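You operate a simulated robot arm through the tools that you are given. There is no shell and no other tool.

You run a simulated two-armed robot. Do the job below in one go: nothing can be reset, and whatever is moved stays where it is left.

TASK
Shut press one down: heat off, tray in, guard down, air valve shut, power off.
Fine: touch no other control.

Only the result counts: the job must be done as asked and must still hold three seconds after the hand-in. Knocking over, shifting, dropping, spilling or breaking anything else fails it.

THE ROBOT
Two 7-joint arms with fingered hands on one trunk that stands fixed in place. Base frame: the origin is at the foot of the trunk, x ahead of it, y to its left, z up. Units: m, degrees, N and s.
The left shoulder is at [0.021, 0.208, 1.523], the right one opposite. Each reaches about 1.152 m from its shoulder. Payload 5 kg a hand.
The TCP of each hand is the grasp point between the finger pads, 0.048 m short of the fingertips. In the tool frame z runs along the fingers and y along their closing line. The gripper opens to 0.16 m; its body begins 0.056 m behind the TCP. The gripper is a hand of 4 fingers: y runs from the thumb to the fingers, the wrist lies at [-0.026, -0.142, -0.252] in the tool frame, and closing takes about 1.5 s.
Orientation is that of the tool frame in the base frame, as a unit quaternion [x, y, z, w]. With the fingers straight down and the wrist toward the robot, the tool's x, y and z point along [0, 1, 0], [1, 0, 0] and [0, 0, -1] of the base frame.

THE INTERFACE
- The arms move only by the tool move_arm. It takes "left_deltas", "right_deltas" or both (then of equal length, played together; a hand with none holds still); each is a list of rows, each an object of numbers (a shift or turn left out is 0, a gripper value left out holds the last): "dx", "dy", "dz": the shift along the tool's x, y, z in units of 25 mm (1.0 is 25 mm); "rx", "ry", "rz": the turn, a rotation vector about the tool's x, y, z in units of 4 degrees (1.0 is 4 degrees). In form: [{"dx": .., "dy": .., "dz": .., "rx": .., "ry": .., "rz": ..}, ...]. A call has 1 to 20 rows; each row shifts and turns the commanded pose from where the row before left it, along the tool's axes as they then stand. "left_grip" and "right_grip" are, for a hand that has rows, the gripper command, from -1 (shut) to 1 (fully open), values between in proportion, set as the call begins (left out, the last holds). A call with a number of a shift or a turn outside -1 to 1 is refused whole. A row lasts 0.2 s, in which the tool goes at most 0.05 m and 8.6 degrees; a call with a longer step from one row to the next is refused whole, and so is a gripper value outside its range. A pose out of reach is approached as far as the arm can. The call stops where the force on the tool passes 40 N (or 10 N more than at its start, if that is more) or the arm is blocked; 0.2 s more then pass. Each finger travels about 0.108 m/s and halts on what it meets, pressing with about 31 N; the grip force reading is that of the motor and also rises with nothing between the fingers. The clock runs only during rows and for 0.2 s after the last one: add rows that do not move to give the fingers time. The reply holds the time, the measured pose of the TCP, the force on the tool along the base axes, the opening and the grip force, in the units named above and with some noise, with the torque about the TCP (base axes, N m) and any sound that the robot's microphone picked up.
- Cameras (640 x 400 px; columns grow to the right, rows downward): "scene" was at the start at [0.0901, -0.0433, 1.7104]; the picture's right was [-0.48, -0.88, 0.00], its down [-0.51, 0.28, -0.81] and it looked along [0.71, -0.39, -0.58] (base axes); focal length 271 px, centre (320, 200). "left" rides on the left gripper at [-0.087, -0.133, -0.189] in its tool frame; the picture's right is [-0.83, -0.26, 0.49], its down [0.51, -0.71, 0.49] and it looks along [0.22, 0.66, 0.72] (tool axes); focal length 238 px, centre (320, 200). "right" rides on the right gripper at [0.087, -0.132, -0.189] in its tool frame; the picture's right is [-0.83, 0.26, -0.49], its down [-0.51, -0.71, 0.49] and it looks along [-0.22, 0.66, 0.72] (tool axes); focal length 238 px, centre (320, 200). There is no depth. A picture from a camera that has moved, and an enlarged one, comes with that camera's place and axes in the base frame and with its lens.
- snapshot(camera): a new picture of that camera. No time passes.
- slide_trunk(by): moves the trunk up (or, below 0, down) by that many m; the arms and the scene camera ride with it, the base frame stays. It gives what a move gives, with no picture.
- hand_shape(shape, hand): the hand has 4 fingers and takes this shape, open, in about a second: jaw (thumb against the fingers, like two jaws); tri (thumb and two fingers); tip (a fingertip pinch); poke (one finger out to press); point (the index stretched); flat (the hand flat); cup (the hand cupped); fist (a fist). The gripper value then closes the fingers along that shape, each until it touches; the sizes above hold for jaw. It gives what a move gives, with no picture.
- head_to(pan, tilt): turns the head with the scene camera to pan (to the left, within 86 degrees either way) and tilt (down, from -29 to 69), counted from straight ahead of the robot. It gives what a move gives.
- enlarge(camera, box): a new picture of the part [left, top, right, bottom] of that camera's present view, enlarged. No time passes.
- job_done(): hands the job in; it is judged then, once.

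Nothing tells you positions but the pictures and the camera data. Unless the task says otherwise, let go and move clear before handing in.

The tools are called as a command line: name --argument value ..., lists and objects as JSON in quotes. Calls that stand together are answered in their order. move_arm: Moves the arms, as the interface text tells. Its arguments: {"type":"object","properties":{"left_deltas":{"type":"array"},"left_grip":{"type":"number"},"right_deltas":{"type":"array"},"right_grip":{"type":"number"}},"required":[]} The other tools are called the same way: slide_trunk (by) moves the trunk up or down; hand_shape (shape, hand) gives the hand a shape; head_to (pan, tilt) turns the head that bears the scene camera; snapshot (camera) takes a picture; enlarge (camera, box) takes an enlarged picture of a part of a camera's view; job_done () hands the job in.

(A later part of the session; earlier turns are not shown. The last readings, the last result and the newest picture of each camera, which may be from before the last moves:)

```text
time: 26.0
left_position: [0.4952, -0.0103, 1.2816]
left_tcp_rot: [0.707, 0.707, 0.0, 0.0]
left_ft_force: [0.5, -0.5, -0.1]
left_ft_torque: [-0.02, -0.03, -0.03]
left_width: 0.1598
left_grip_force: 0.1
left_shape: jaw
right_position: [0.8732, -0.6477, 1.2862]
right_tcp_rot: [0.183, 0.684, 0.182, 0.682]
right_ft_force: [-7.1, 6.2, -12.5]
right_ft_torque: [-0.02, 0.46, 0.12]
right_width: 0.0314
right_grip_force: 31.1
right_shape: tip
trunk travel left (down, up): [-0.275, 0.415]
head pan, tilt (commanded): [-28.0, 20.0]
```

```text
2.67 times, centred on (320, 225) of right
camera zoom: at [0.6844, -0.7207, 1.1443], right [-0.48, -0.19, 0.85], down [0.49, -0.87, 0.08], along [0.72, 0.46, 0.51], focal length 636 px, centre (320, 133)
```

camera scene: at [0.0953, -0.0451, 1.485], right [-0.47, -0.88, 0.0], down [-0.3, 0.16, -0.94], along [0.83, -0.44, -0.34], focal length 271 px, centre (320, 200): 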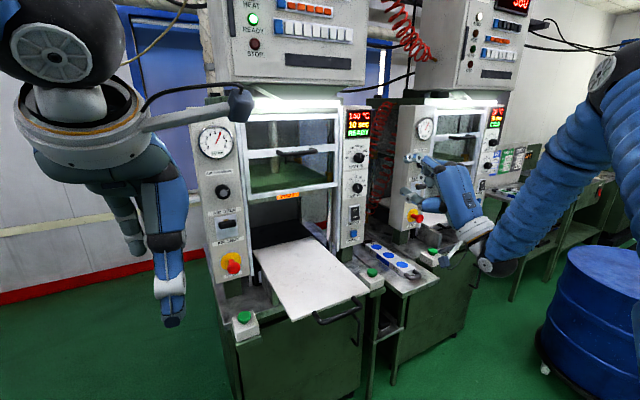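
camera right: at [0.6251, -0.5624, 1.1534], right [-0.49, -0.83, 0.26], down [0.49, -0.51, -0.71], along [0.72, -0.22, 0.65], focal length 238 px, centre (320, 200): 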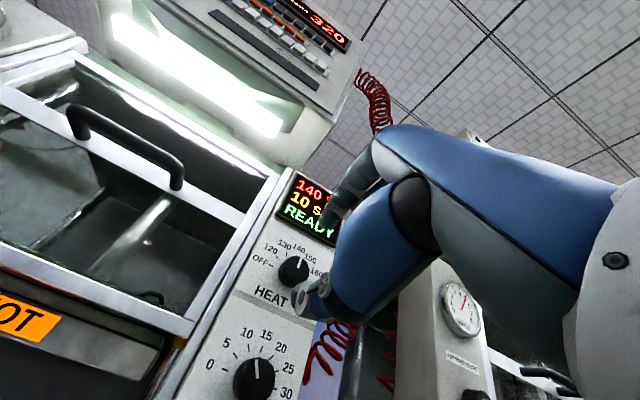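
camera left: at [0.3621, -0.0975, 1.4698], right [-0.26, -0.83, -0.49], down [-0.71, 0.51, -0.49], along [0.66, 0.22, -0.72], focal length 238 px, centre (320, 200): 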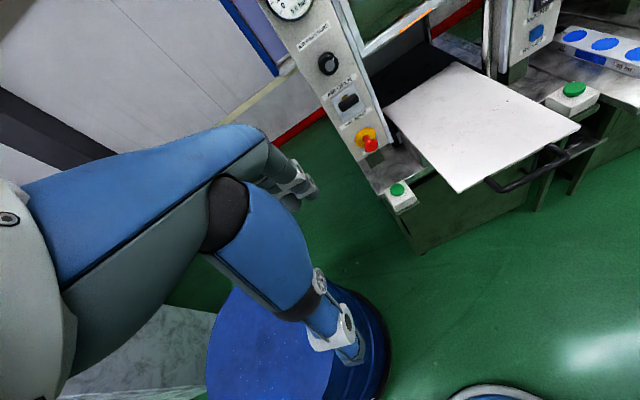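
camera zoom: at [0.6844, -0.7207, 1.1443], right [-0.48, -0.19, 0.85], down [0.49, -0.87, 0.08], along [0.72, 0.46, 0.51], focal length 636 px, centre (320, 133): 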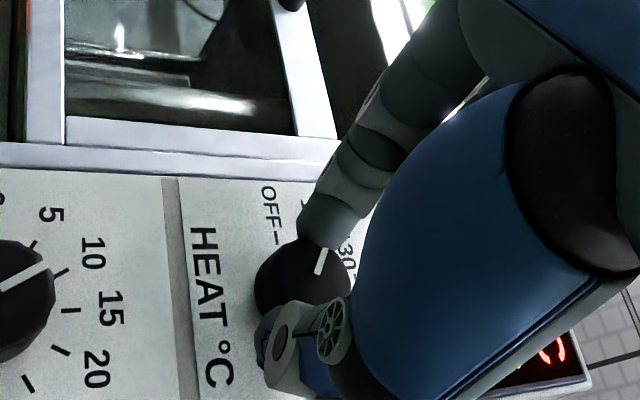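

The knob has followed about 60° without slipping. I finish the last 30°, easing the hand down slightly to relieve side force.

move_arm --right_deltas '[{"rz": -1, "dx": 0.1, "dy": -0.06}, {"rz": -1}, {"rz": -1}, {"rz": -1}, {"rz": -1}, {"rz": -1}, {"rz": -1}, {"rz": -0.5}]'

enlarge --camera "scene" --box '[310, 120, 438, 200]'

enlarge --camera "right" --box '[200, 150, 440, 300]'

```text
time: 27.8
left_position: [0.4962, -0.0111, 1.2805]
left_tcp_rot: [0.707, 0.707, 0.0, 0.0]
left_ft_force: [0.1, -0.2, 0.1]
left_ft_torque: [-0.03, 0.03, 0.0]
left_width: 0.1597
left_grip_force: 0.1
left_shape: jaw
right_position: [0.8724, -0.648, 1.284]
right_tcp_rot: [0.0, 0.707, -0.001, 0.707]
right_ft_force: [0.7, 1.1, -3.1]
right_ft_torque: [0.01, 0.1, 0.02]
right_width: 0.031
right_grip_force: 30.4
right_shape: tip
trunk travel left (down, up): [-0.275, 0.415]
head pan, tilt (commanded): [-28.0, 20.0]
```

```text
5.00 times, centred on (374, 160) of scene
camera zoom: at [0.0955, -0.0449, 1.485], right [-0.47, -0.88, 0.0], down [-0.3, 0.16, -0.94], along [0.83, -0.44, -0.34], focal length 1355 px, centre (50, 400)
```

zoom: 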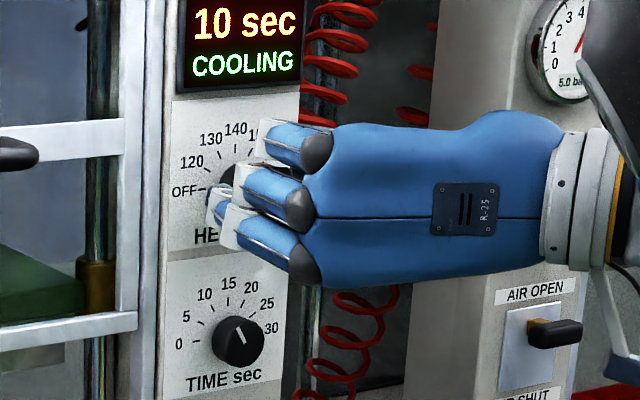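

```text
2.67 times, centred on (320, 225) of right
camera zoom: at [0.6843, -0.7818, 1.1966], right [-0.49, 0.26, 0.83], down [0.49, -0.71, 0.51], along [0.72, 0.66, 0.22], focal length 636 px, centre (320, 133)
```

zoom: 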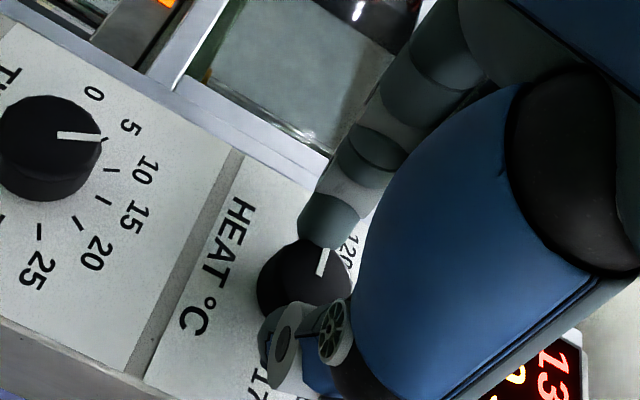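

The hand has turned the full 90°. I open the pinch, draw straight back and check that the pointer is at OFF.

move_arm --right_grip -0.1 --right_deltas '[{}, {}, {}, {}]'

move_arm --right_deltas '[{"dz": -1}, {"dz": -1}, {"dz": -1}, {"dz": -1}, {"dz": -1}, {"dz": -1}]'

enlarge --camera "scene" --box '[310, 120, 438, 200]'

snapshot --camera "right"

```text
time: 28.8
left_position: [0.4958, -0.0112, 1.2817]
left_tcp_rot: [0.707, 0.707, 0.0, 0.0]
left_ft_force: [-0.1, 0.4, -0.8]
left_ft_torque: [-0.03, -0.05, 0.01]
left_width: 0.16
left_grip_force: 0.0
left_shape: jaw
right_position: [0.8726, -0.6486, 1.2845]
right_tcp_rot: [0.0, 0.707, 0.001, 0.707]
right_ft_force: [0.6, 0.2, 0.5]
right_ft_torque: [0.03, 0.04, -0.05]
right_width: 0.0716
right_grip_force: 0.0
right_shape: tip
trunk travel left (down, up): [-0.275, 0.415]
head pan, tilt (commanded): [-28.0, 20.0]
```

```text
time: 30.2
left_position: [0.4953, -0.0092, 1.2818]
left_tcp_rot: [0.707, 0.707, 0.001, -0.001]
left_ft_force: [-0.3, -0.3, 0.0]
left_ft_torque: [-0.02, -0.05, -0.02]
left_width: 0.1598
left_grip_force: 0.0
left_shape: jaw
right_position: [0.7215, -0.6469, 1.2844]
right_tcp_rot: [0.0, 0.707, 0.0, 0.707]
right_ft_force: [-0.3, 0.0, 0.8]
right_ft_torque: [0.01, 0.04, -0.05]
right_width: 0.0716
right_grip_force: 0.1
right_shape: tip
trunk travel left (down, up): [-0.275, 0.415]
head pan, tilt (commanded): [-28.0, 20.0]
```

```text
5.00 times, centred on (374, 160) of scene
camera zoom: at [0.094, -0.0449, 1.4851], right [-0.47, -0.88, 0.0], down [-0.3, 0.16, -0.94], along [0.83, -0.44, -0.34], focal length 1355 px, centre (50, 400)
```

zoom: 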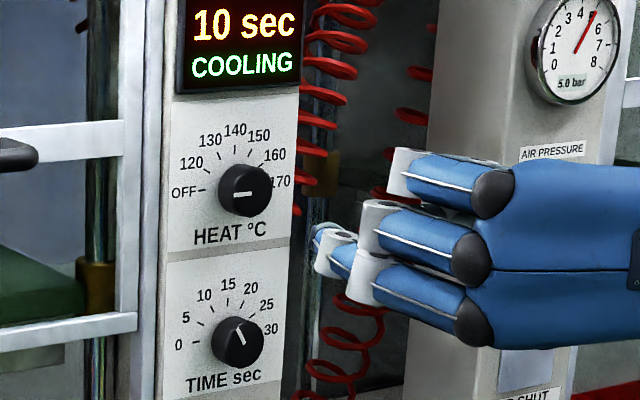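

```text
taken
camera right: at [0.5331, -0.7819, 1.1974], right [-0.49, 0.26, 0.83], down [0.49, -0.71, 0.51], along [0.72, 0.66, 0.22], focal length 238 px, centre (320, 200)
```

right: 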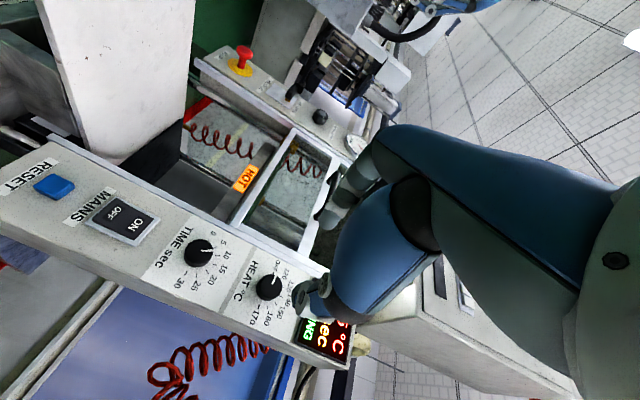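

The pointer now points left at OFF. I enlarge it once to be sure, and look at the tray next.

enlarge --camera "scene" --box '[340, 138, 380, 163]'

enlarge --camera "scene" --box '[220, 220, 380, 320]'

enlarge --camera "left" --box '[360, 40, 600, 240]'

enlarge --camera "scene" --box '[230, 95, 350, 245]'

```text
16.00 times, centred on (360, 150) of scene
camera zoom: at [0.094, -0.0449, 1.4851], right [-0.47, -0.88, 0.0], down [-0.3, 0.16, -0.94], along [0.83, -0.44, -0.34], focal length 4335 px, centre (-320, 992)
```

zoom: 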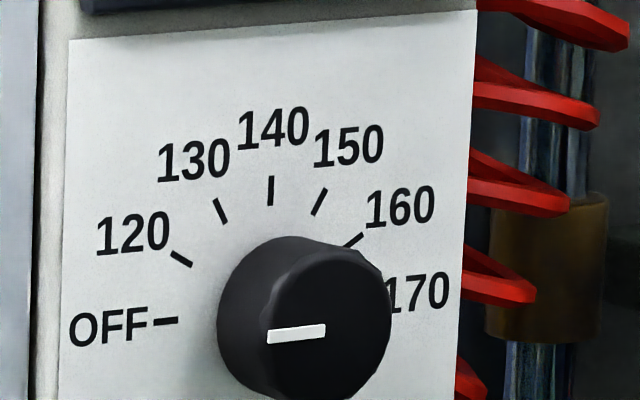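

```text
4.00 times, centred on (300, 270) of scene
camera zoom: at [0.094, -0.0449, 1.4851], right [-0.47, -0.88, 0.0], down [-0.3, 0.16, -0.94], along [0.83, -0.44, -0.34], focal length 1084 px, centre (400, -80)
```

zoom: 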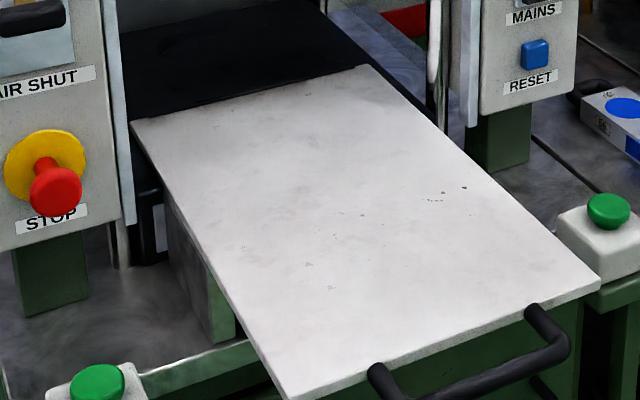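

```text
2.00 times, centred on (480, 140) of left
camera zoom: at [0.3611, -0.0975, 1.4702], right [-0.26, -0.83, -0.49], down [-0.71, 0.51, -0.49], along [0.66, 0.22, -0.72], focal length 477 px, centre (0, 320)
```

zoom: 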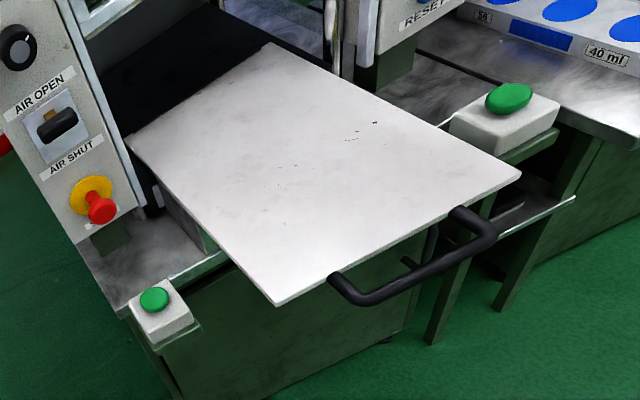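

```text
2.67 times, centred on (290, 170) of scene
camera zoom: at [0.094, -0.0449, 1.4851], right [-0.47, -0.88, 0.0], down [-0.3, 0.16, -0.94], along [0.83, -0.44, -0.34], focal length 722 px, centre (400, 280)
```

zoom: 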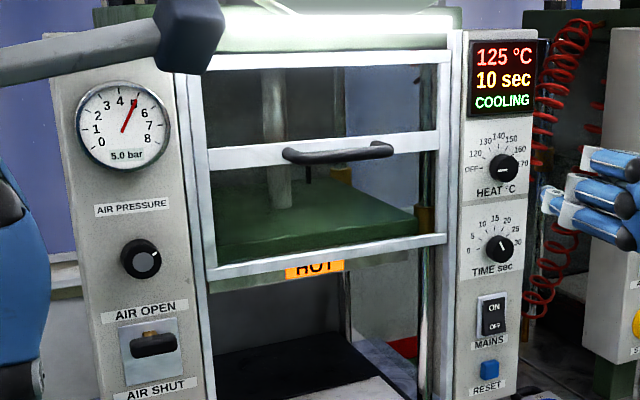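

The pointer lies exactly at OFF and the press is cooling. The tray's handle bar is at about x 0.627, y -0.33 to -0.47, z 0.893, so next I bring the right hand back, roll it upright and point it down in front of that handle.

hand_shape --hand "right" --shape "jaw"

move_arm --right_grip -1 --right_deltas '[{"rz": 1, "dz": -0.4}, {"rz": 1, "dz": -0.4}, {"rz": 1, "dz": -0.4}, {"rz": 1, "dz": -0.4}, {"rz": 1, "dz": -0.4}, {"rz": 1, "dz": -0.4}, {"rz": 1, "dz": -0.4}, {"rz": 1, "dz": -0.4}, {"rz": 1, "dz": -0.4}, {"rz": 1, "dz": -0.4}, {"rz": 1, "dz": -0.4}, {"rz": 1, "dz": -0.4}, {"rz": 1, "dz": -0.4}, {"rz": 1, "dz": -0.4}, {"rz": 1, "dz": -0.4}, {"rz": 1, "dz": -0.4}, {"rz": 1, "dz": -0.4}, {"rz": 1, "dz": -0.4}, {"rz": 1, "dz": -0.4}, {"rz": 1, "dz": -0.4}]'

move_arm --right_deltas '[{"rz": 1}, {"rz": 1}, {"rz": 0.5}]'

```text
time: 31.1
left_position: [0.4965, -0.0115, 1.2815]
left_tcp_rot: [0.707, 0.707, 0.0, -0.001]
left_ft_force: [-0.1, -0.1, 1.1]
left_ft_torque: [0.01, -0.02, 0.04]
left_width: 0.1601
left_grip_force: 0.0
left_shape: jaw
right_position: [0.7228, -0.6491, 1.285]
right_tcp_rot: [0.001, 0.707, -0.001, 0.707]
right_ft_force: [0.3, -0.1, 0.4]
right_ft_torque: [0.0, -0.05, 0.03]
right_width: 0.1598
right_grip_force: 0.1
right_shape: jaw
trunk travel left (down, up): [-0.275, 0.415]
head pan, tilt (commanded): [-28.0, 20.0]
```

```text
time: 35.3
left_position: [0.4954, -0.0119, 1.2807]
left_tcp_rot: [0.707, 0.708, 0.0, -0.001]
left_ft_force: [0.0, -0.3, -0.5]
left_ft_torque: [0.0, -0.04, 0.02]
left_width: 0.1601
left_grip_force: 0.1
left_shape: jaw
right_position: [0.5221, -0.6477, 1.2853]
right_tcp_rot: [0.454, 0.542, 0.455, 0.541]
right_ft_force: [-0.3, -0.8, 0.6]
right_ft_torque: [-0.03, 0.0, 0.0]
right_width: 0.0
right_grip_force: 30.9
right_shape: jaw
trunk travel left (down, up): [-0.275, 0.415]
head pan, tilt (commanded): [-28.0, 20.0]
```

```text
time: 36.1
left_position: [0.4948, -0.0115, 1.2823]
left_tcp_rot: [0.707, 0.707, 0.0, -0.001]
left_ft_force: [0.1, 0.2, -0.3]
left_ft_torque: [0.02, -0.04, 0.0]
left_width: 0.1598
left_grip_force: 0.1
left_shape: jaw
right_position: [0.5226, -0.6484, 1.2847]
right_tcp_rot: [0.5, 0.5, 0.5, 0.5]
right_ft_force: [0.2, 0.8, 0.9]
right_ft_torque: [0.0, -0.01, 0.0]
right_width: 0.0001
right_grip_force: 31.1
right_shape: jaw
trunk travel left (down, up): [-0.275, 0.415]
head pan, tilt (commanded): [-28.0, 20.0]
```

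Now I tip the fingers down while moving sideways to the tray's middle (y -0.40), staying high.

move_arm --right_deltas '[{"rx": 1, "dx": 0.496}, {"rx": 1, "dx": 0.496}, {"rx": 1, "dx": 0.496}, {"rx": 1, "dx": 0.496}, {"rx": 1, "dx": 0.496}, {"rx": 1, "dx": 0.496}, {"rx": 1, "dx": 0.496}, {"rx": 1, "dx": 0.496}, {"rx": 1, "dx": 0.496}, {"rx": 1, "dx": 0.496}, {"rx": 1, "dx": 0.496}, {"rx": 1, "dx": 0.496}, {"rx": 1, "dx": 0.496}, {"rx": 1, "dx": 0.496}, {"rx": 1, "dx": 0.496}, {"rx": 1, "dx": 0.496}, {"rx": 1, "dx": 0.496}, {"rx": 1, "dx": 0.496}, {"rx": 1, "dx": 0.496}, {"rx": 1, "dx": 0.496}]'

move_arm --right_deltas '[{"rx": 1}, {"rx": 1}, {"rx": 0.5}]'

snapshot --camera "scene"

snapshot --camera "right"

```text
time: 40.3
left_position: [0.4949, -0.0108, 1.2811]
left_tcp_rot: [0.708, 0.707, 0.0, 0.0]
left_ft_force: [0.3, 0.3, 0.5]
left_ft_torque: [-0.03, 0.01, -0.02]
left_width: 0.16
left_grip_force: 0.1
left_shape: jaw
right_position: [0.5279, -0.4068, 1.2796]
right_tcp_rot: [0.704, 0.704, 0.061, 0.061]
right_ft_force: [0.3, -0.4, -0.4]
right_ft_torque: [-0.01, -0.05, -0.04]
right_width: 0.0
right_grip_force: 31.1
right_shape: jaw
right hand out of reach, approached as far as the arm can: row 20
trunk travel left (down, up): [-0.275, 0.415]
head pan, tilt (commanded): [-28.0, 20.0]
```

```text
time: 41.1
left_position: [0.4953, -0.0107, 1.2802]
left_tcp_rot: [0.707, 0.707, 0.001, 0.0]
left_ft_force: [0.6, -0.5, -1.1]
left_ft_torque: [0.04, -0.02, 0.02]
left_width: 0.1597
left_grip_force: 0.1
left_shape: jaw
right_position: [0.5288, -0.4057, 1.2799]
right_tcp_rot: [0.708, 0.706, -0.001, -0.001]
right_ft_force: [0.7, -1.2, 0.5]
right_ft_torque: [0.01, -0.01, 0.03]
right_width: 0.0001
right_grip_force: 30.6
right_shape: jaw
trunk travel left (down, up): [-0.275, 0.415]
head pan, tilt (commanded): [-28.0, 20.0]
```

```text
taken
camera scene: at [0.0952, -0.0447, 1.485], right [-0.47, -0.88, 0.0], down [-0.3, 0.16, -0.94], along [0.83, -0.44, -0.34], focal length 271 px, centre (320, 200)
```

scene: 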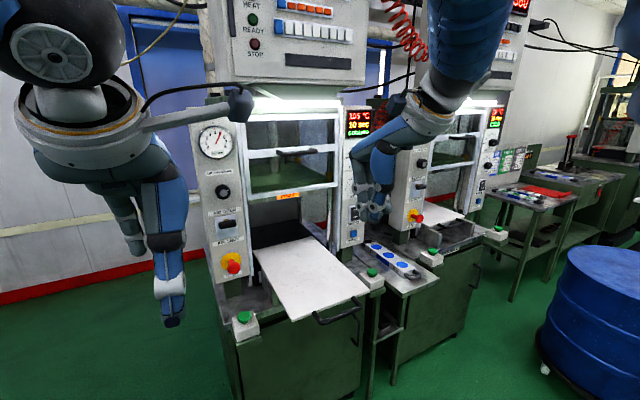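

```text
taken
camera right: at [0.3963, -0.3203, 1.4689], right [0.26, -0.83, 0.49], down [-0.71, -0.51, -0.49], along [0.65, -0.22, -0.72], focal length 238 px, centre (320, 200)
```

right: 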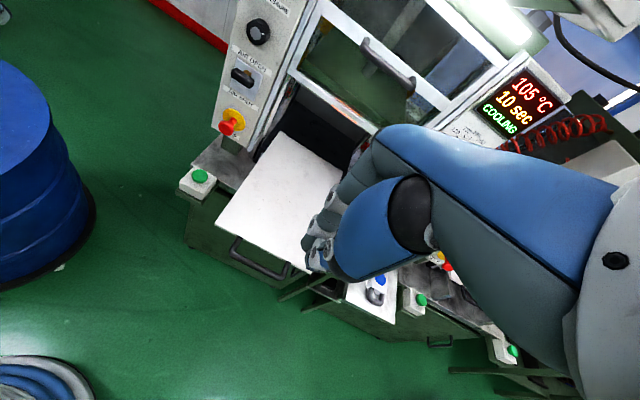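

The hand is above and before the tray, pointing down with fingers shut. I step back a little and lower it so the fingertips are behind the handle bar.

move_arm --right_deltas '[{"dy": -0.6, "dz": 0.6}, {"dy": -0.6, "dz": 1}, {"dz": 1}, {"dz": 1}, {"dz": 1}, {"dz": 1}, {"dz": 1}, {"dz": 1}, {"dz": 1}, {"dz": 1}, {"dz": 1}, {"dz": 1}]'

snapshot --camera "scene"

snapshot --camera "right"

```text
time: 43.7
left_position: [0.4971, -0.0117, 1.2818]
left_tcp_rot: [0.708, 0.706, 0.001, 0.0]
left_ft_force: [0.7, -0.1, 0.5]
left_ft_torque: [0.04, 0.11, 0.0]
left_width: 0.1596
left_grip_force: 0.0
left_shape: jaw
right_position: [0.5004, -0.4065, 0.9906]
right_tcp_rot: [0.707, 0.707, -0.001, -0.001]
right_ft_force: [0.3, 0.3, 0.1]
right_ft_torque: [0.03, 0.04, 0.04]
right_width: 0.0
right_grip_force: 31.3
right_shape: jaw
trunk travel left (down, up): [-0.275, 0.415]
head pan, tilt (commanded): [-28.0, 20.0]
```

```text
taken
camera scene: at [0.0958, -0.0456, 1.4849], right [-0.47, -0.88, 0.0], down [-0.3, 0.16, -0.94], along [0.83, -0.44, -0.34], focal length 271 px, centre (320, 200)
```

scene: 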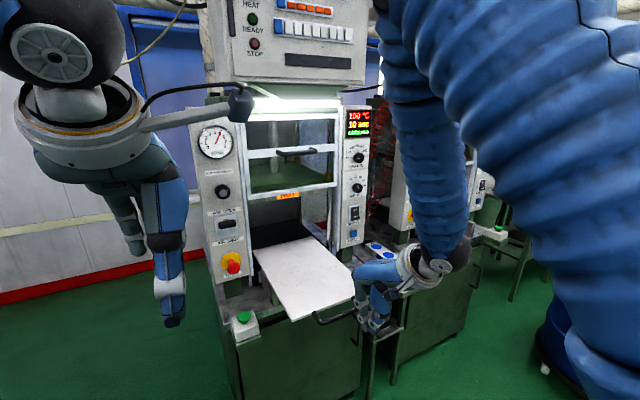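

```text
taken
camera right: at [0.3672, -0.321, 1.1781], right [0.26, -0.83, 0.49], down [-0.71, -0.51, -0.49], along [0.66, -0.22, -0.72], focal length 238 px, centre (320, 200)
```

right: 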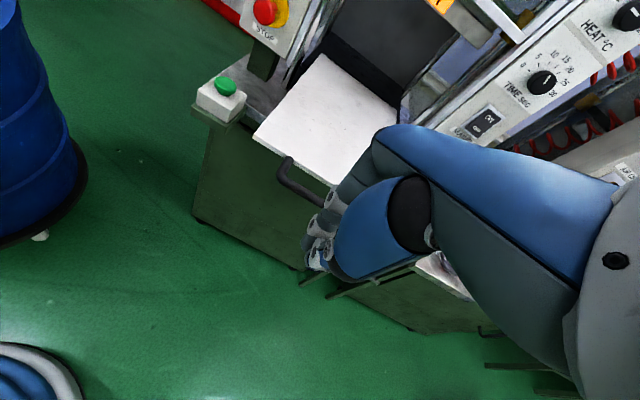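

The hand is in front of the handle at z 0.99. I lower it a further 78 mm so the fingers stand behind the bar, well above the floor-side cabinet edge.

move_arm --right_deltas '[{"dz": 1}, {"dz": 1}, {"dz": 1}, {"dz": 0.1}]'

enlarge --camera "scene" --box '[220, 220, 460, 370]'

snapshot --camera "right"

enlarge --camera "left" --box '[380, 40, 640, 260]'

```text
time: 44.7
left_position: [0.4948, -0.0111, 1.2816]
left_tcp_rot: [0.707, 0.707, 0.0, 0.0]
left_ft_force: [0.7, 0.5, 0.8]
left_ft_torque: [-0.02, -0.01, 0.03]
left_width: 0.1596
left_grip_force: 0.0
left_shape: jaw
right_position: [0.4986, -0.4066, 0.9136]
right_tcp_rot: [0.708, 0.707, 0.0, -0.001]
right_ft_force: [-1.0, 0.6, -0.1]
right_ft_torque: [0.01, -0.04, -0.02]
right_width: 0.0
right_grip_force: 31.0
right_shape: jaw
trunk travel left (down, up): [-0.275, 0.415]
head pan, tilt (commanded): [-28.0, 20.0]
```

```text
2.67 times, centred on (340, 295) of scene
camera zoom: at [0.0944, -0.0446, 1.4851], right [-0.47, -0.88, 0.0], down [-0.3, 0.16, -0.94], along [0.83, -0.44, -0.34], focal length 722 px, centre (267, -53)
```

zoom: 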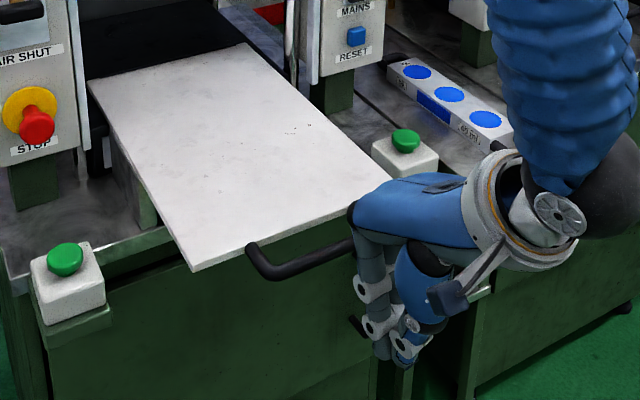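

```text
taken
camera right: at [0.3653, -0.3199, 1.1016], right [0.26, -0.83, 0.49], down [-0.71, -0.51, -0.49], along [0.66, -0.22, -0.72], focal length 238 px, centre (320, 200)
```

right: 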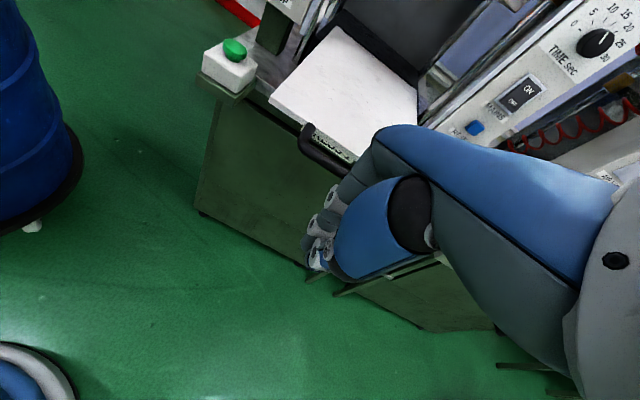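

```text
1.82 times, centred on (510, 150) of left
camera zoom: at [0.3615, -0.0973, 1.47], right [-0.26, -0.83, -0.49], down [-0.71, 0.51, -0.49], along [0.66, 0.22, -0.72], focal length 433 px, centre (-26, 291)
```

zoom: 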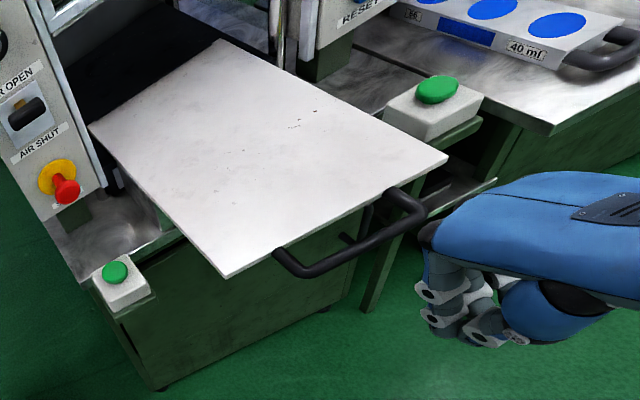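

The closed fingers stand 80–100 mm before the bar at its height. I advance slowly until they meet the handle.

move_arm --right_deltas '[{"dy": 0.6}, {"dy": 0.6}, {"dy": 0.6}, {"dy": 0.5}, {"dy": 0.5}, {"dy": 0.4}]'

enlarge --camera "left" --box '[380, 40, 640, 260]'

enlarge --camera "scene" --box '[220, 220, 460, 370]'

```text
time: 46.1
left_position: [0.4949, -0.0112, 1.2816]
left_tcp_rot: [0.707, 0.707, 0.0, 0.0]
left_ft_force: [0.3, 0.0, 0.3]
left_ft_torque: [0.01, 0.02, -0.02]
left_width: 0.1598
left_grip_force: 0.1
left_shape: jaw
right_position: [0.5777, -0.4068, 0.9129]
right_tcp_rot: [0.707, 0.707, 0.0, 0.001]
right_ft_force: [-1.9, -0.7, 3.7]
right_ft_torque: [-0.05, -0.08, -0.04]
right_width: 0.0002
right_grip_force: 30.6
right_shape: jaw
trunk travel left (down, up): [-0.275, 0.415]
head pan, tilt (commanded): [-28.0, 20.0]
```

```text
1.82 times, centred on (510, 150) of left
camera zoom: at [0.3622, -0.0975, 1.4698], right [-0.26, -0.83, -0.49], down [-0.71, 0.51, -0.49], along [0.66, 0.22, -0.72], focal length 433 px, centre (-26, 291)
```

zoom: 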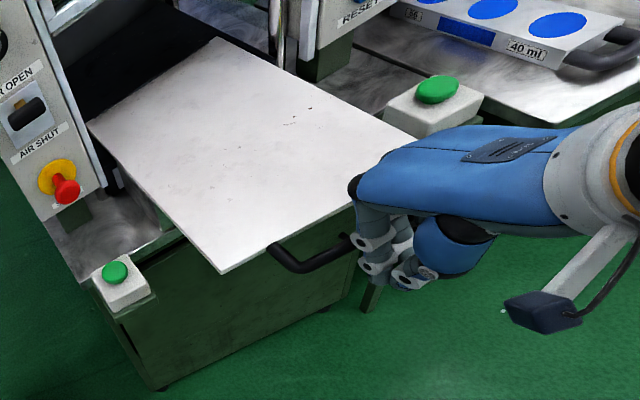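

```text
2.67 times, centred on (340, 295) of scene
camera zoom: at [0.0951, -0.0448, 1.485], right [-0.47, -0.88, 0.0], down [-0.3, 0.16, -0.94], along [0.83, -0.44, -0.34], focal length 722 px, centre (267, -53)
```

zoom: 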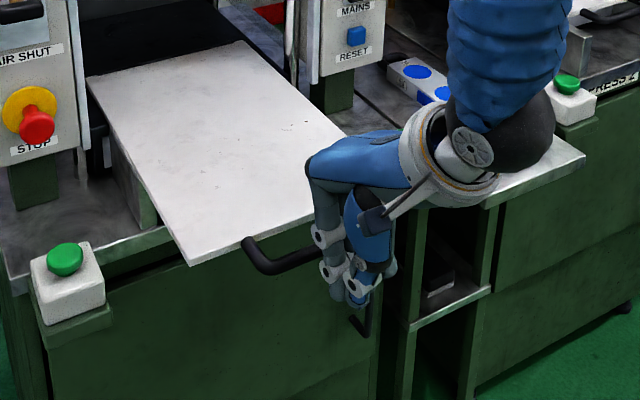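

The fingers have just touched the bar. I now push the tray in steadily and watch the force.

move_arm --right_deltas '[{"dy": 0.5}, {"dy": 0.5}, {"dy": 0.5}, {"dy": 0.5}, {"dy": 0.5}, {"dy": 0.5}, {"dy": 0.5}, {"dy": 0.5}, {"dy": 0.5}, {"dy": 0.5}]'

enlarge --camera "left" --box '[380, 40, 640, 260]'

enlarge --camera "scene" --box '[220, 190, 460, 340]'

```text
time: 48.3
left_position: [0.4957, -0.0116, 1.2823]
left_tcp_rot: [0.707, 0.707, 0.0, 0.0]
left_ft_force: [0.2, 1.1, -0.1]
left_ft_torque: [0.0, 0.02, 0.02]
left_width: 0.1598
left_grip_force: 0.0
left_shape: jaw
right_position: [0.7031, -0.406, 0.9121]
right_tcp_rot: [0.708, 0.707, -0.001, -0.001]
right_ft_force: [-1.4, 0.2, 1.7]
right_ft_torque: [-0.06, -0.05, -0.06]
right_width: 0.0002
right_grip_force: 31.3
right_shape: jaw
trunk travel left (down, up): [-0.275, 0.415]
head pan, tilt (commanded): [-28.0, 20.0]
```

```text
1.82 times, centred on (510, 150) of left
camera zoom: at [0.3625, -0.0977, 1.4697], right [-0.26, -0.83, -0.49], down [-0.71, 0.51, -0.49], along [0.66, 0.22, -0.72], focal length 433 px, centre (-26, 291)
```

zoom: 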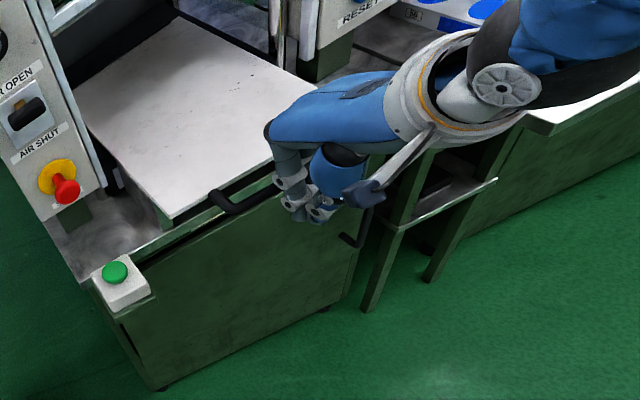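

```text
2.67 times, centred on (340, 265) of scene
camera zoom: at [0.0954, -0.045, 1.485], right [-0.47, -0.88, 0.0], down [-0.3, 0.16, -0.94], along [0.83, -0.44, -0.34], focal length 722 px, centre (267, 27)
```

zoom: 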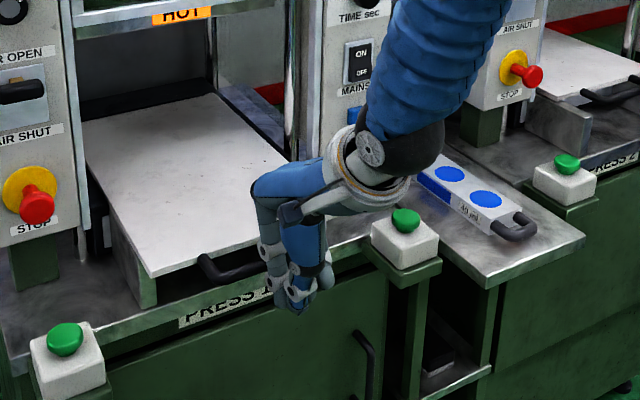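

The tray slides easily and is about half-way in. I keep pushing in small steps, expecting the end stop.

move_arm --right_deltas '[{"dy": 0.4}, {"dy": 0.4}, {"dy": 0.4}, {"dy": 0.4}, {"dy": 0.4}, {"dy": 0.4}, {"dy": 0.4}, {"dy": 0.4}]'

enlarge --camera "left" --box '[380, 40, 640, 260]'

enlarge --camera "scene" --box '[220, 190, 460, 340]'

```text
time: 50.1
left_position: [0.4949, -0.0103, 1.2821]
left_tcp_rot: [0.708, 0.706, 0.0, 0.0]
left_ft_force: [0.6, 0.1, 0.1]
left_ft_torque: [-0.03, 0.01, 0.01]
left_width: 0.1599
left_grip_force: 0.0
left_shape: jaw
right_position: [0.7845, -0.4069, 0.9134]
right_tcp_rot: [0.707, 0.707, -0.001, 0.0]
right_ft_force: [-1.7, 0.7, 1.1]
right_ft_torque: [-0.01, -0.02, -0.02]
right_width: 0.0
right_grip_force: 30.9
right_shape: jaw
trunk travel left (down, up): [-0.275, 0.415]
head pan, tilt (commanded): [-28.0, 20.0]
```

```text
1.82 times, centred on (510, 150) of left
camera zoom: at [0.3624, -0.0975, 1.4698], right [-0.26, -0.83, -0.49], down [-0.71, 0.51, -0.49], along [0.66, 0.22, -0.72], focal length 433 px, centre (-26, 291)
```

zoom: 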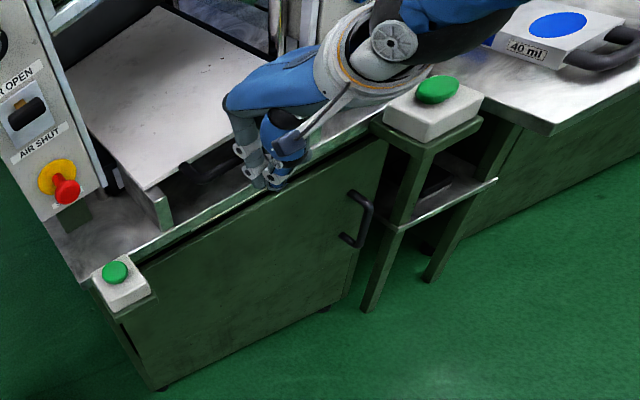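

```text
2.67 times, centred on (340, 265) of scene
camera zoom: at [0.0953, -0.0448, 1.485], right [-0.47, -0.88, 0.0], down [-0.3, 0.16, -0.94], along [0.83, -0.44, -0.34], focal length 722 px, centre (267, 27)
```

zoom: 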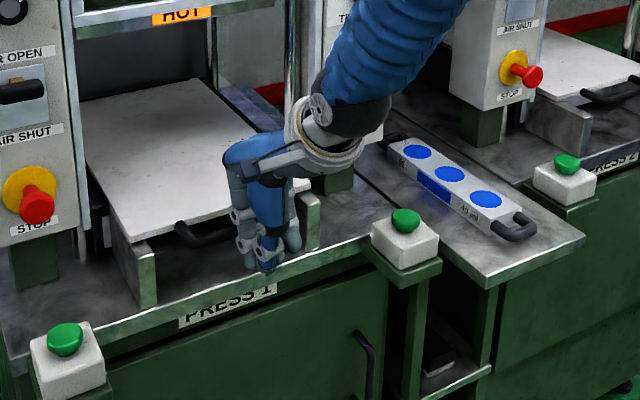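

The fingertips clear the cabinet top (about z 0.815) by 5 cm. I keep pushing in small steps toward the stop.

move_arm --right_deltas '[{"dy": 0.4}, {"dy": 0.4}, {"dy": 0.4}, {"dy": 0.4}, {"dy": 0.4}]'

enlarge --camera "left" --box '[380, 0, 640, 220]'

enlarge --camera "scene" --box '[200, 140, 440, 290]'

```text
time: 51.3
left_position: [0.493, -0.0108, 1.2826]
left_tcp_rot: [0.707, 0.707, 0.001, 0.001]
left_ft_force: [0.5, -0.4, -0.7]
left_ft_torque: [0.01, 0.09, 0.01]
left_width: 0.1599
left_grip_force: 0.1
left_shape: jaw
right_position: [0.8289, -0.4075, 0.9125]
right_tcp_rot: [0.708, 0.706, -0.001, -0.001]
right_ft_force: [-31.9, -0.7, 13.0]
right_ft_torque: [-0.27, 0.02, -0.62]
right_width: 0.0
right_grip_force: 31.3
right_shape: jaw
trunk travel left (down, up): [-0.275, 0.415]
head pan, tilt (commanded): [-28.0, 20.0]
```

```text
1.82 times, centred on (510, 110) of left
camera zoom: at [0.359, -0.0974, 1.4707], right [-0.26, -0.83, -0.49], down [-0.71, 0.51, -0.49], along [0.66, 0.22, -0.72], focal length 433 px, centre (-26, 364)
```

zoom: 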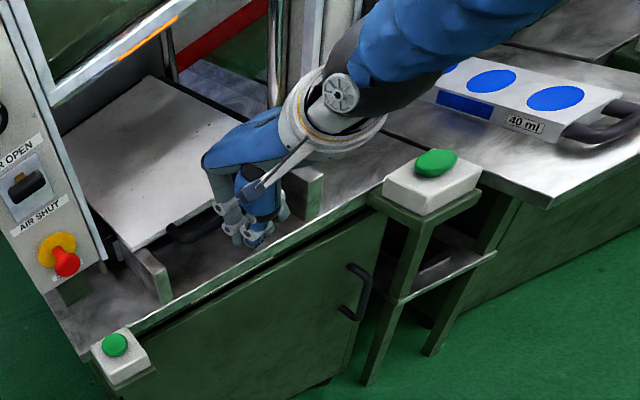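

```text
2.67 times, centred on (320, 215) of scene
camera zoom: at [0.0913, -0.0448, 1.4853], right [-0.47, -0.88, 0.0], down [-0.3, 0.16, -0.94], along [0.83, -0.44, -0.34], focal length 722 px, centre (320, 160)
```

zoom: 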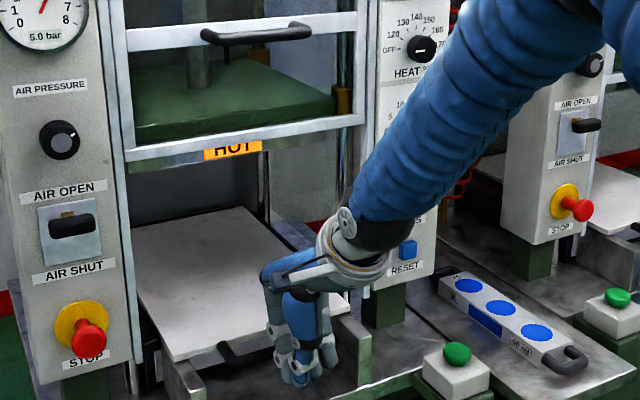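

The force rose to 32 N with the tray's front edge at about x 0.926, so it seems to be at its stop. I press slightly more to confirm it no longer moves, then back off.

move_arm --right_deltas '[{"dy": 0.1}, {"dy": 0.1}, {}]'

enlarge --camera "scene" --box '[240, 190, 340, 290]'

```text
time: 52.1
left_position: [0.4913, -0.0097, 1.2828]
left_tcp_rot: [0.707, 0.707, 0.001, 0.002]
left_ft_force: [0.4, -0.2, -0.2]
left_ft_torque: [-0.01, -0.03, 0.01]
left_width: 0.1598
left_grip_force: 0.1
left_shape: jaw
right_position: [0.8354, -0.4064, 0.9155]
right_tcp_rot: [0.707, 0.707, 0.001, 0.001]
right_ft_force: [-39.3, -4.8, 19.4]
right_ft_torque: [-0.85, -0.14, -1.17]
right_width: 0.0001
right_grip_force: 31.0
right_shape: jaw
trunk travel left (down, up): [-0.275, 0.415]
head pan, tilt (commanded): [-28.0, 20.0]
```

```text
4.00 times, centred on (290, 240) of scene
camera zoom: at [0.0902, -0.0445, 1.4854], right [-0.47, -0.88, 0.0], down [-0.3, 0.16, -0.94], along [0.83, -0.44, -0.34], focal length 1084 px, centre (440, 40)
```

zoom: 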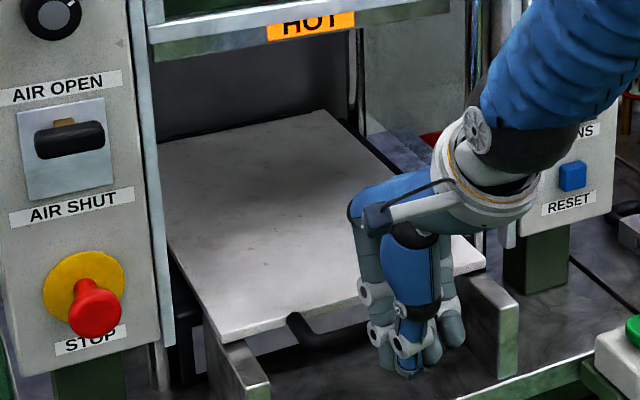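

The tray's edge no longer moves, so it is fully in. I back the hand off and raise it clear, then measure the guard handle.

move_arm --right_deltas '[{"dy": -0.5}, {"dy": -1}, {"dy": -1}, {"dy": -1}, {"dy": -1}, {"dy": -1}, {"dy": -1}, {"dy": -1}, {"dy": -1}, {"dy": -1}]'

move_arm --right_deltas '[{"dz": -1}, {"dz": -1}, {"dz": -1}, {"dz": -1}, {"dz": -1}, {"dz": -1}, {"dz": -1}, {"dz": -1}, {"dz": -1}, {"dz": -1}]'

snapshot --camera "scene"

enlarge --camera "scene" --box '[235, 130, 347, 200]'

snapshot --camera "right"

snapshot --camera "left"

```text
time: 54.3
left_position: [0.4937, -0.0107, 1.2825]
left_tcp_rot: [0.707, 0.707, 0.0, 0.0]
left_ft_force: [0.3, 1.2, 0.6]
left_ft_torque: [0.0, -0.03, 0.02]
left_width: 0.1596
left_grip_force: 0.1
left_shape: jaw
right_position: [0.6006, -0.4077, 0.9143]
right_tcp_rot: [0.707, 0.707, 0.0, 0.0]
right_ft_force: [0.6, -0.2, 0.2]
right_ft_torque: [0.01, -0.01, 0.02]
right_width: 0.0
right_grip_force: 30.6
right_shape: jaw
trunk travel left (down, up): [-0.275, 0.415]
head pan, tilt (commanded): [-28.0, 20.0]
```

```text
time: 56.5
left_position: [0.4964, -0.0103, 1.283]
left_tcp_rot: [0.707, 0.708, 0.0, 0.0]
left_ft_force: [0.6, 0.0, -0.4]
left_ft_torque: [-0.01, -0.05, 0.01]
left_width: 0.1596
left_grip_force: 0.1
left_shape: jaw
right_position: [0.6005, -0.4058, 1.1628]
right_tcp_rot: [0.707, 0.707, 0.001, 0.0]
right_ft_force: [-0.7, 1.0, -0.5]
right_ft_torque: [-0.03, -0.08, 0.0]
right_width: 0.0
right_grip_force: 31.0
right_shape: jaw
trunk travel left (down, up): [-0.275, 0.415]
head pan, tilt (commanded): [-28.0, 20.0]
```

```text
taken
camera scene: at [0.0941, -0.0444, 1.4851], right [-0.47, -0.88, 0.0], down [-0.3, 0.16, -0.94], along [0.83, -0.44, -0.34], focal length 271 px, centre (320, 200)
```

scene: 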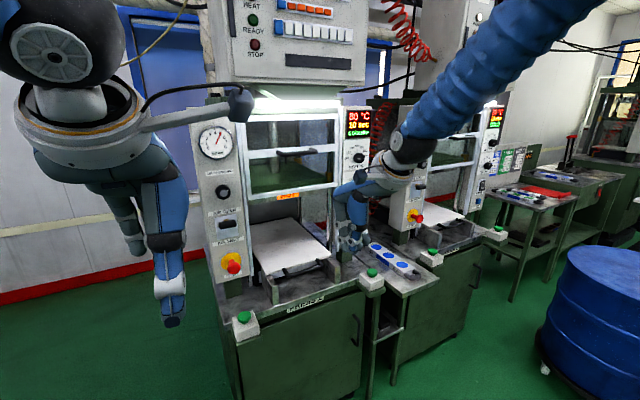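

```text
5.71 times, centred on (291, 165) of scene
camera zoom: at [0.0941, -0.0444, 1.4851], right [-0.47, -0.88, 0.0], down [-0.3, 0.16, -0.94], along [0.83, -0.44, -0.34], focal length 1548 px, centre (486, 400)
```

zoom: 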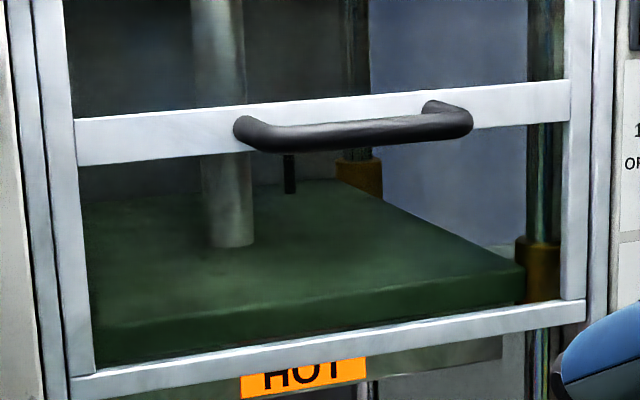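

```text
taken
camera right: at [0.4677, -0.3203, 1.3519], right [0.26, -0.83, 0.49], down [-0.71, -0.51, -0.49], along [0.66, -0.22, -0.72], focal length 238 px, centre (320, 200)
```

right: 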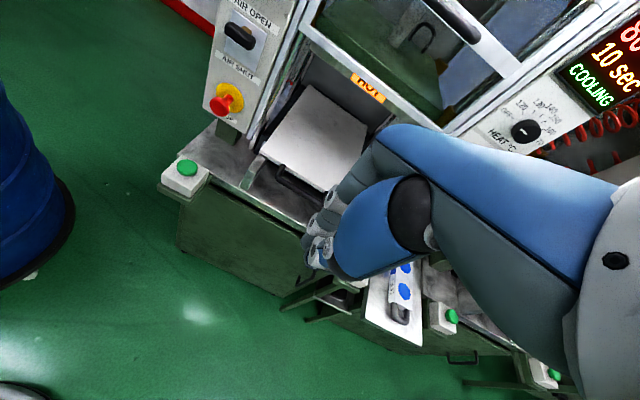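

```text
taken
camera left: at [0.3612, -0.0971, 1.4702], right [-0.26, -0.83, -0.49], down [-0.71, 0.51, -0.49], along [0.66, 0.22, -0.72], focal length 238 px, centre (320, 200)
```

left: 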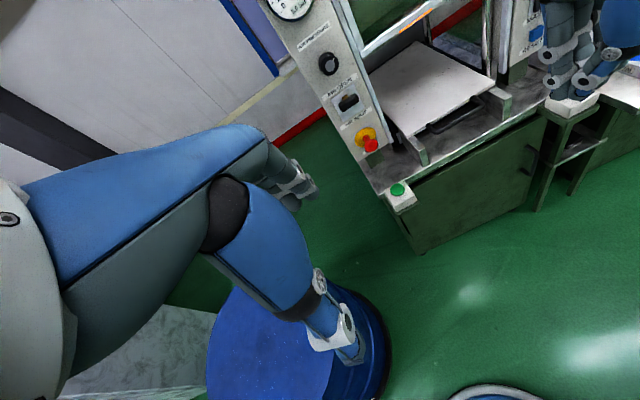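

The tray has stayed in, flush behind its rails. I compare it with press 2's tray as a check on the closed position, and zoom on the guard handle for measurement.

enlarge --camera "scene" --box '[380, 90, 520, 290]'

enlarge --camera "scene" --box '[220, 180, 360, 300]'

enlarge --camera "right" --box '[230, 0, 550, 200]'

```text
2.00 times, centred on (450, 190) of scene
camera zoom: at [0.0941, -0.0444, 1.4851], right [-0.47, -0.88, 0.0], down [-0.3, 0.16, -0.94], along [0.83, -0.44, -0.34], focal length 542 px, centre (60, 220)
```

zoom: 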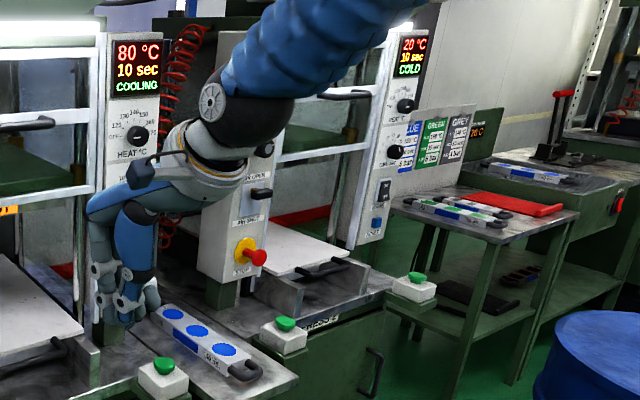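

```text
3.33 times, centred on (290, 240) of scene
camera zoom: at [0.0941, -0.0444, 1.4851], right [-0.47, -0.88, 0.0], down [-0.3, 0.16, -0.94], along [0.83, -0.44, -0.34], focal length 903 px, centre (420, 67)
```

zoom: 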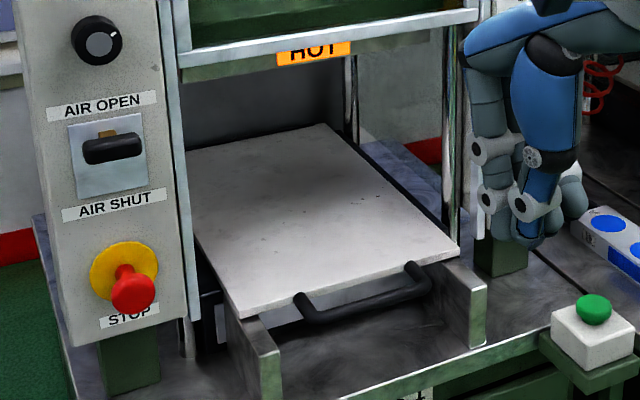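

```text
2.00 times, centred on (390, 100) of right
camera zoom: at [0.4677, -0.3203, 1.3519], right [0.26, -0.83, 0.49], down [-0.71, -0.51, -0.49], along [0.66, -0.22, -0.72], focal length 477 px, centre (180, 400)
```

zoom: 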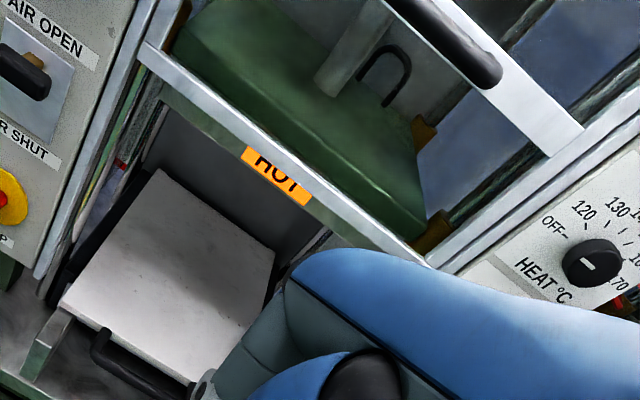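

Press 2's closed tray sits the same way, so press one's tray is in. The guard bar is at about x 0.895, y -0.33 to -0.46, z 1.33; I now tip the right hand forward again at that height, half open.

move_arm --right_grip 0.1 --right_deltas '[{"rx": -1, "dy": 0.24, "dz": -0.33}, {"rx": -1, "dy": 0.262, "dz": -0.312}, {"rx": -1, "dy": 0.284, "dz": -0.293}, {"rx": -1, "dy": 0.303, "dz": -0.273}, {"rx": -1, "dy": 0.322, "dz": -0.251}, {"rx": -1, "dy": 0.338, "dz": -0.228}, {"rx": -1, "dy": 0.353, "dz": -0.204}, {"rx": -1, "dy": 0.367, "dz": -0.179}, {"rx": -1, "dy": 0.378, "dz": -0.153}, {"rx": -1, "dy": 0.388, "dz": -0.126}, {"rx": -1, "dy": 0.396, "dz": -0.099}, {"rx": -1, "dy": 0.402, "dz": -0.071}, {"rx": -1, "dy": 0.406, "dz": -0.043}, {"rx": -1, "dy": 0.408, "dz": -0.014}, {"rx": -1, "dy": 0.408, "dz": 0.014}, {"rx": -1, "dy": 0.406, "dz": 0.043}, {"rx": -1, "dy": 0.402, "dz": 0.071}, {"rx": -1, "dy": 0.396, "dz": 0.099}, {"rx": -1, "dy": 0.388, "dz": 0.126}, {"rx": -1, "dy": 0.378, "dz": 0.153}]'

move_arm --right_deltas '[{"rx": -1}, {"rx": -1}, {"rx": -0.5}]'

snapshot --camera "scene"

snapshot --camera "right"

```text
time: 60.7
left_position: [0.4958, -0.0114, 1.2811]
left_tcp_rot: [0.707, 0.707, -0.001, 0.0]
left_ft_force: [0.1, -0.3, 0.3]
left_ft_torque: [-0.01, 0.1, -0.03]
left_width: 0.1598
left_grip_force: 0.1
left_shape: jaw
right_position: [0.7222, -0.4062, 1.3274]
right_tcp_rot: [0.542, 0.542, 0.455, 0.454]
right_ft_force: [0.0, -0.9, -1.0]
right_ft_torque: [0.0, 0.0, 0.0]
right_width: 0.088
right_grip_force: 0.1
right_shape: jaw
trunk travel left (down, up): [-0.275, 0.415]
head pan, tilt (commanded): [-28.0, 20.0]
```

```text
time: 61.5
left_position: [0.4954, -0.0105, 1.2799]
left_tcp_rot: [0.707, 0.707, 0.0, 0.0]
left_ft_force: [-0.1, -0.8, -0.4]
left_ft_torque: [0.01, 0.02, 0.02]
left_width: 0.1594
left_grip_force: 0.1
left_shape: jaw
right_position: [0.7218, -0.4067, 1.3269]
right_tcp_rot: [0.501, 0.499, 0.499, 0.5]
right_ft_force: [0.1, 0.0, -0.5]
right_ft_torque: [0.0, 0.01, 0.02]
right_width: 0.0876
right_grip_force: 0.0
right_shape: jaw
trunk travel left (down, up): [-0.275, 0.415]
head pan, tilt (commanded): [-28.0, 20.0]
```

```text
taken
camera scene: at [0.0953, -0.045, 1.485], right [-0.47, -0.88, 0.0], down [-0.3, 0.16, -0.94], along [0.83, -0.44, -0.34], focal length 271 px, centre (320, 200)
```

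scene: 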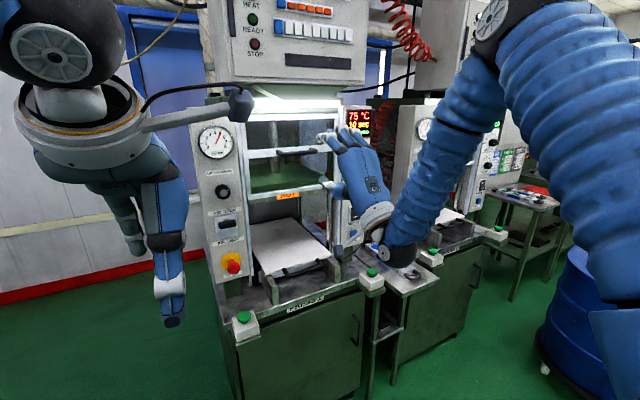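

```text
taken
camera right: at [0.5323, -0.3208, 1.194], right [-0.49, -0.83, 0.26], down [0.49, -0.51, -0.71], along [0.72, -0.22, 0.66], focal length 238 px, centre (320, 200)
```

right: 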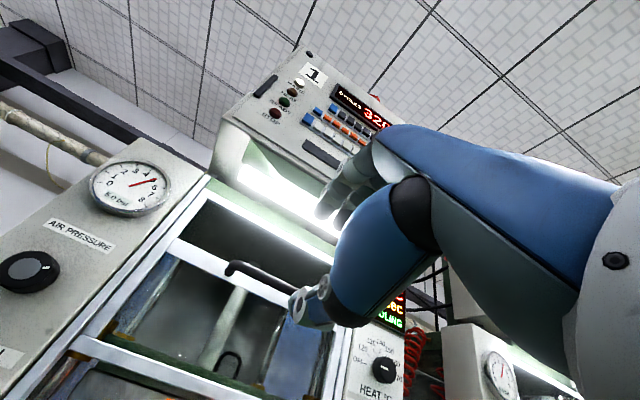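

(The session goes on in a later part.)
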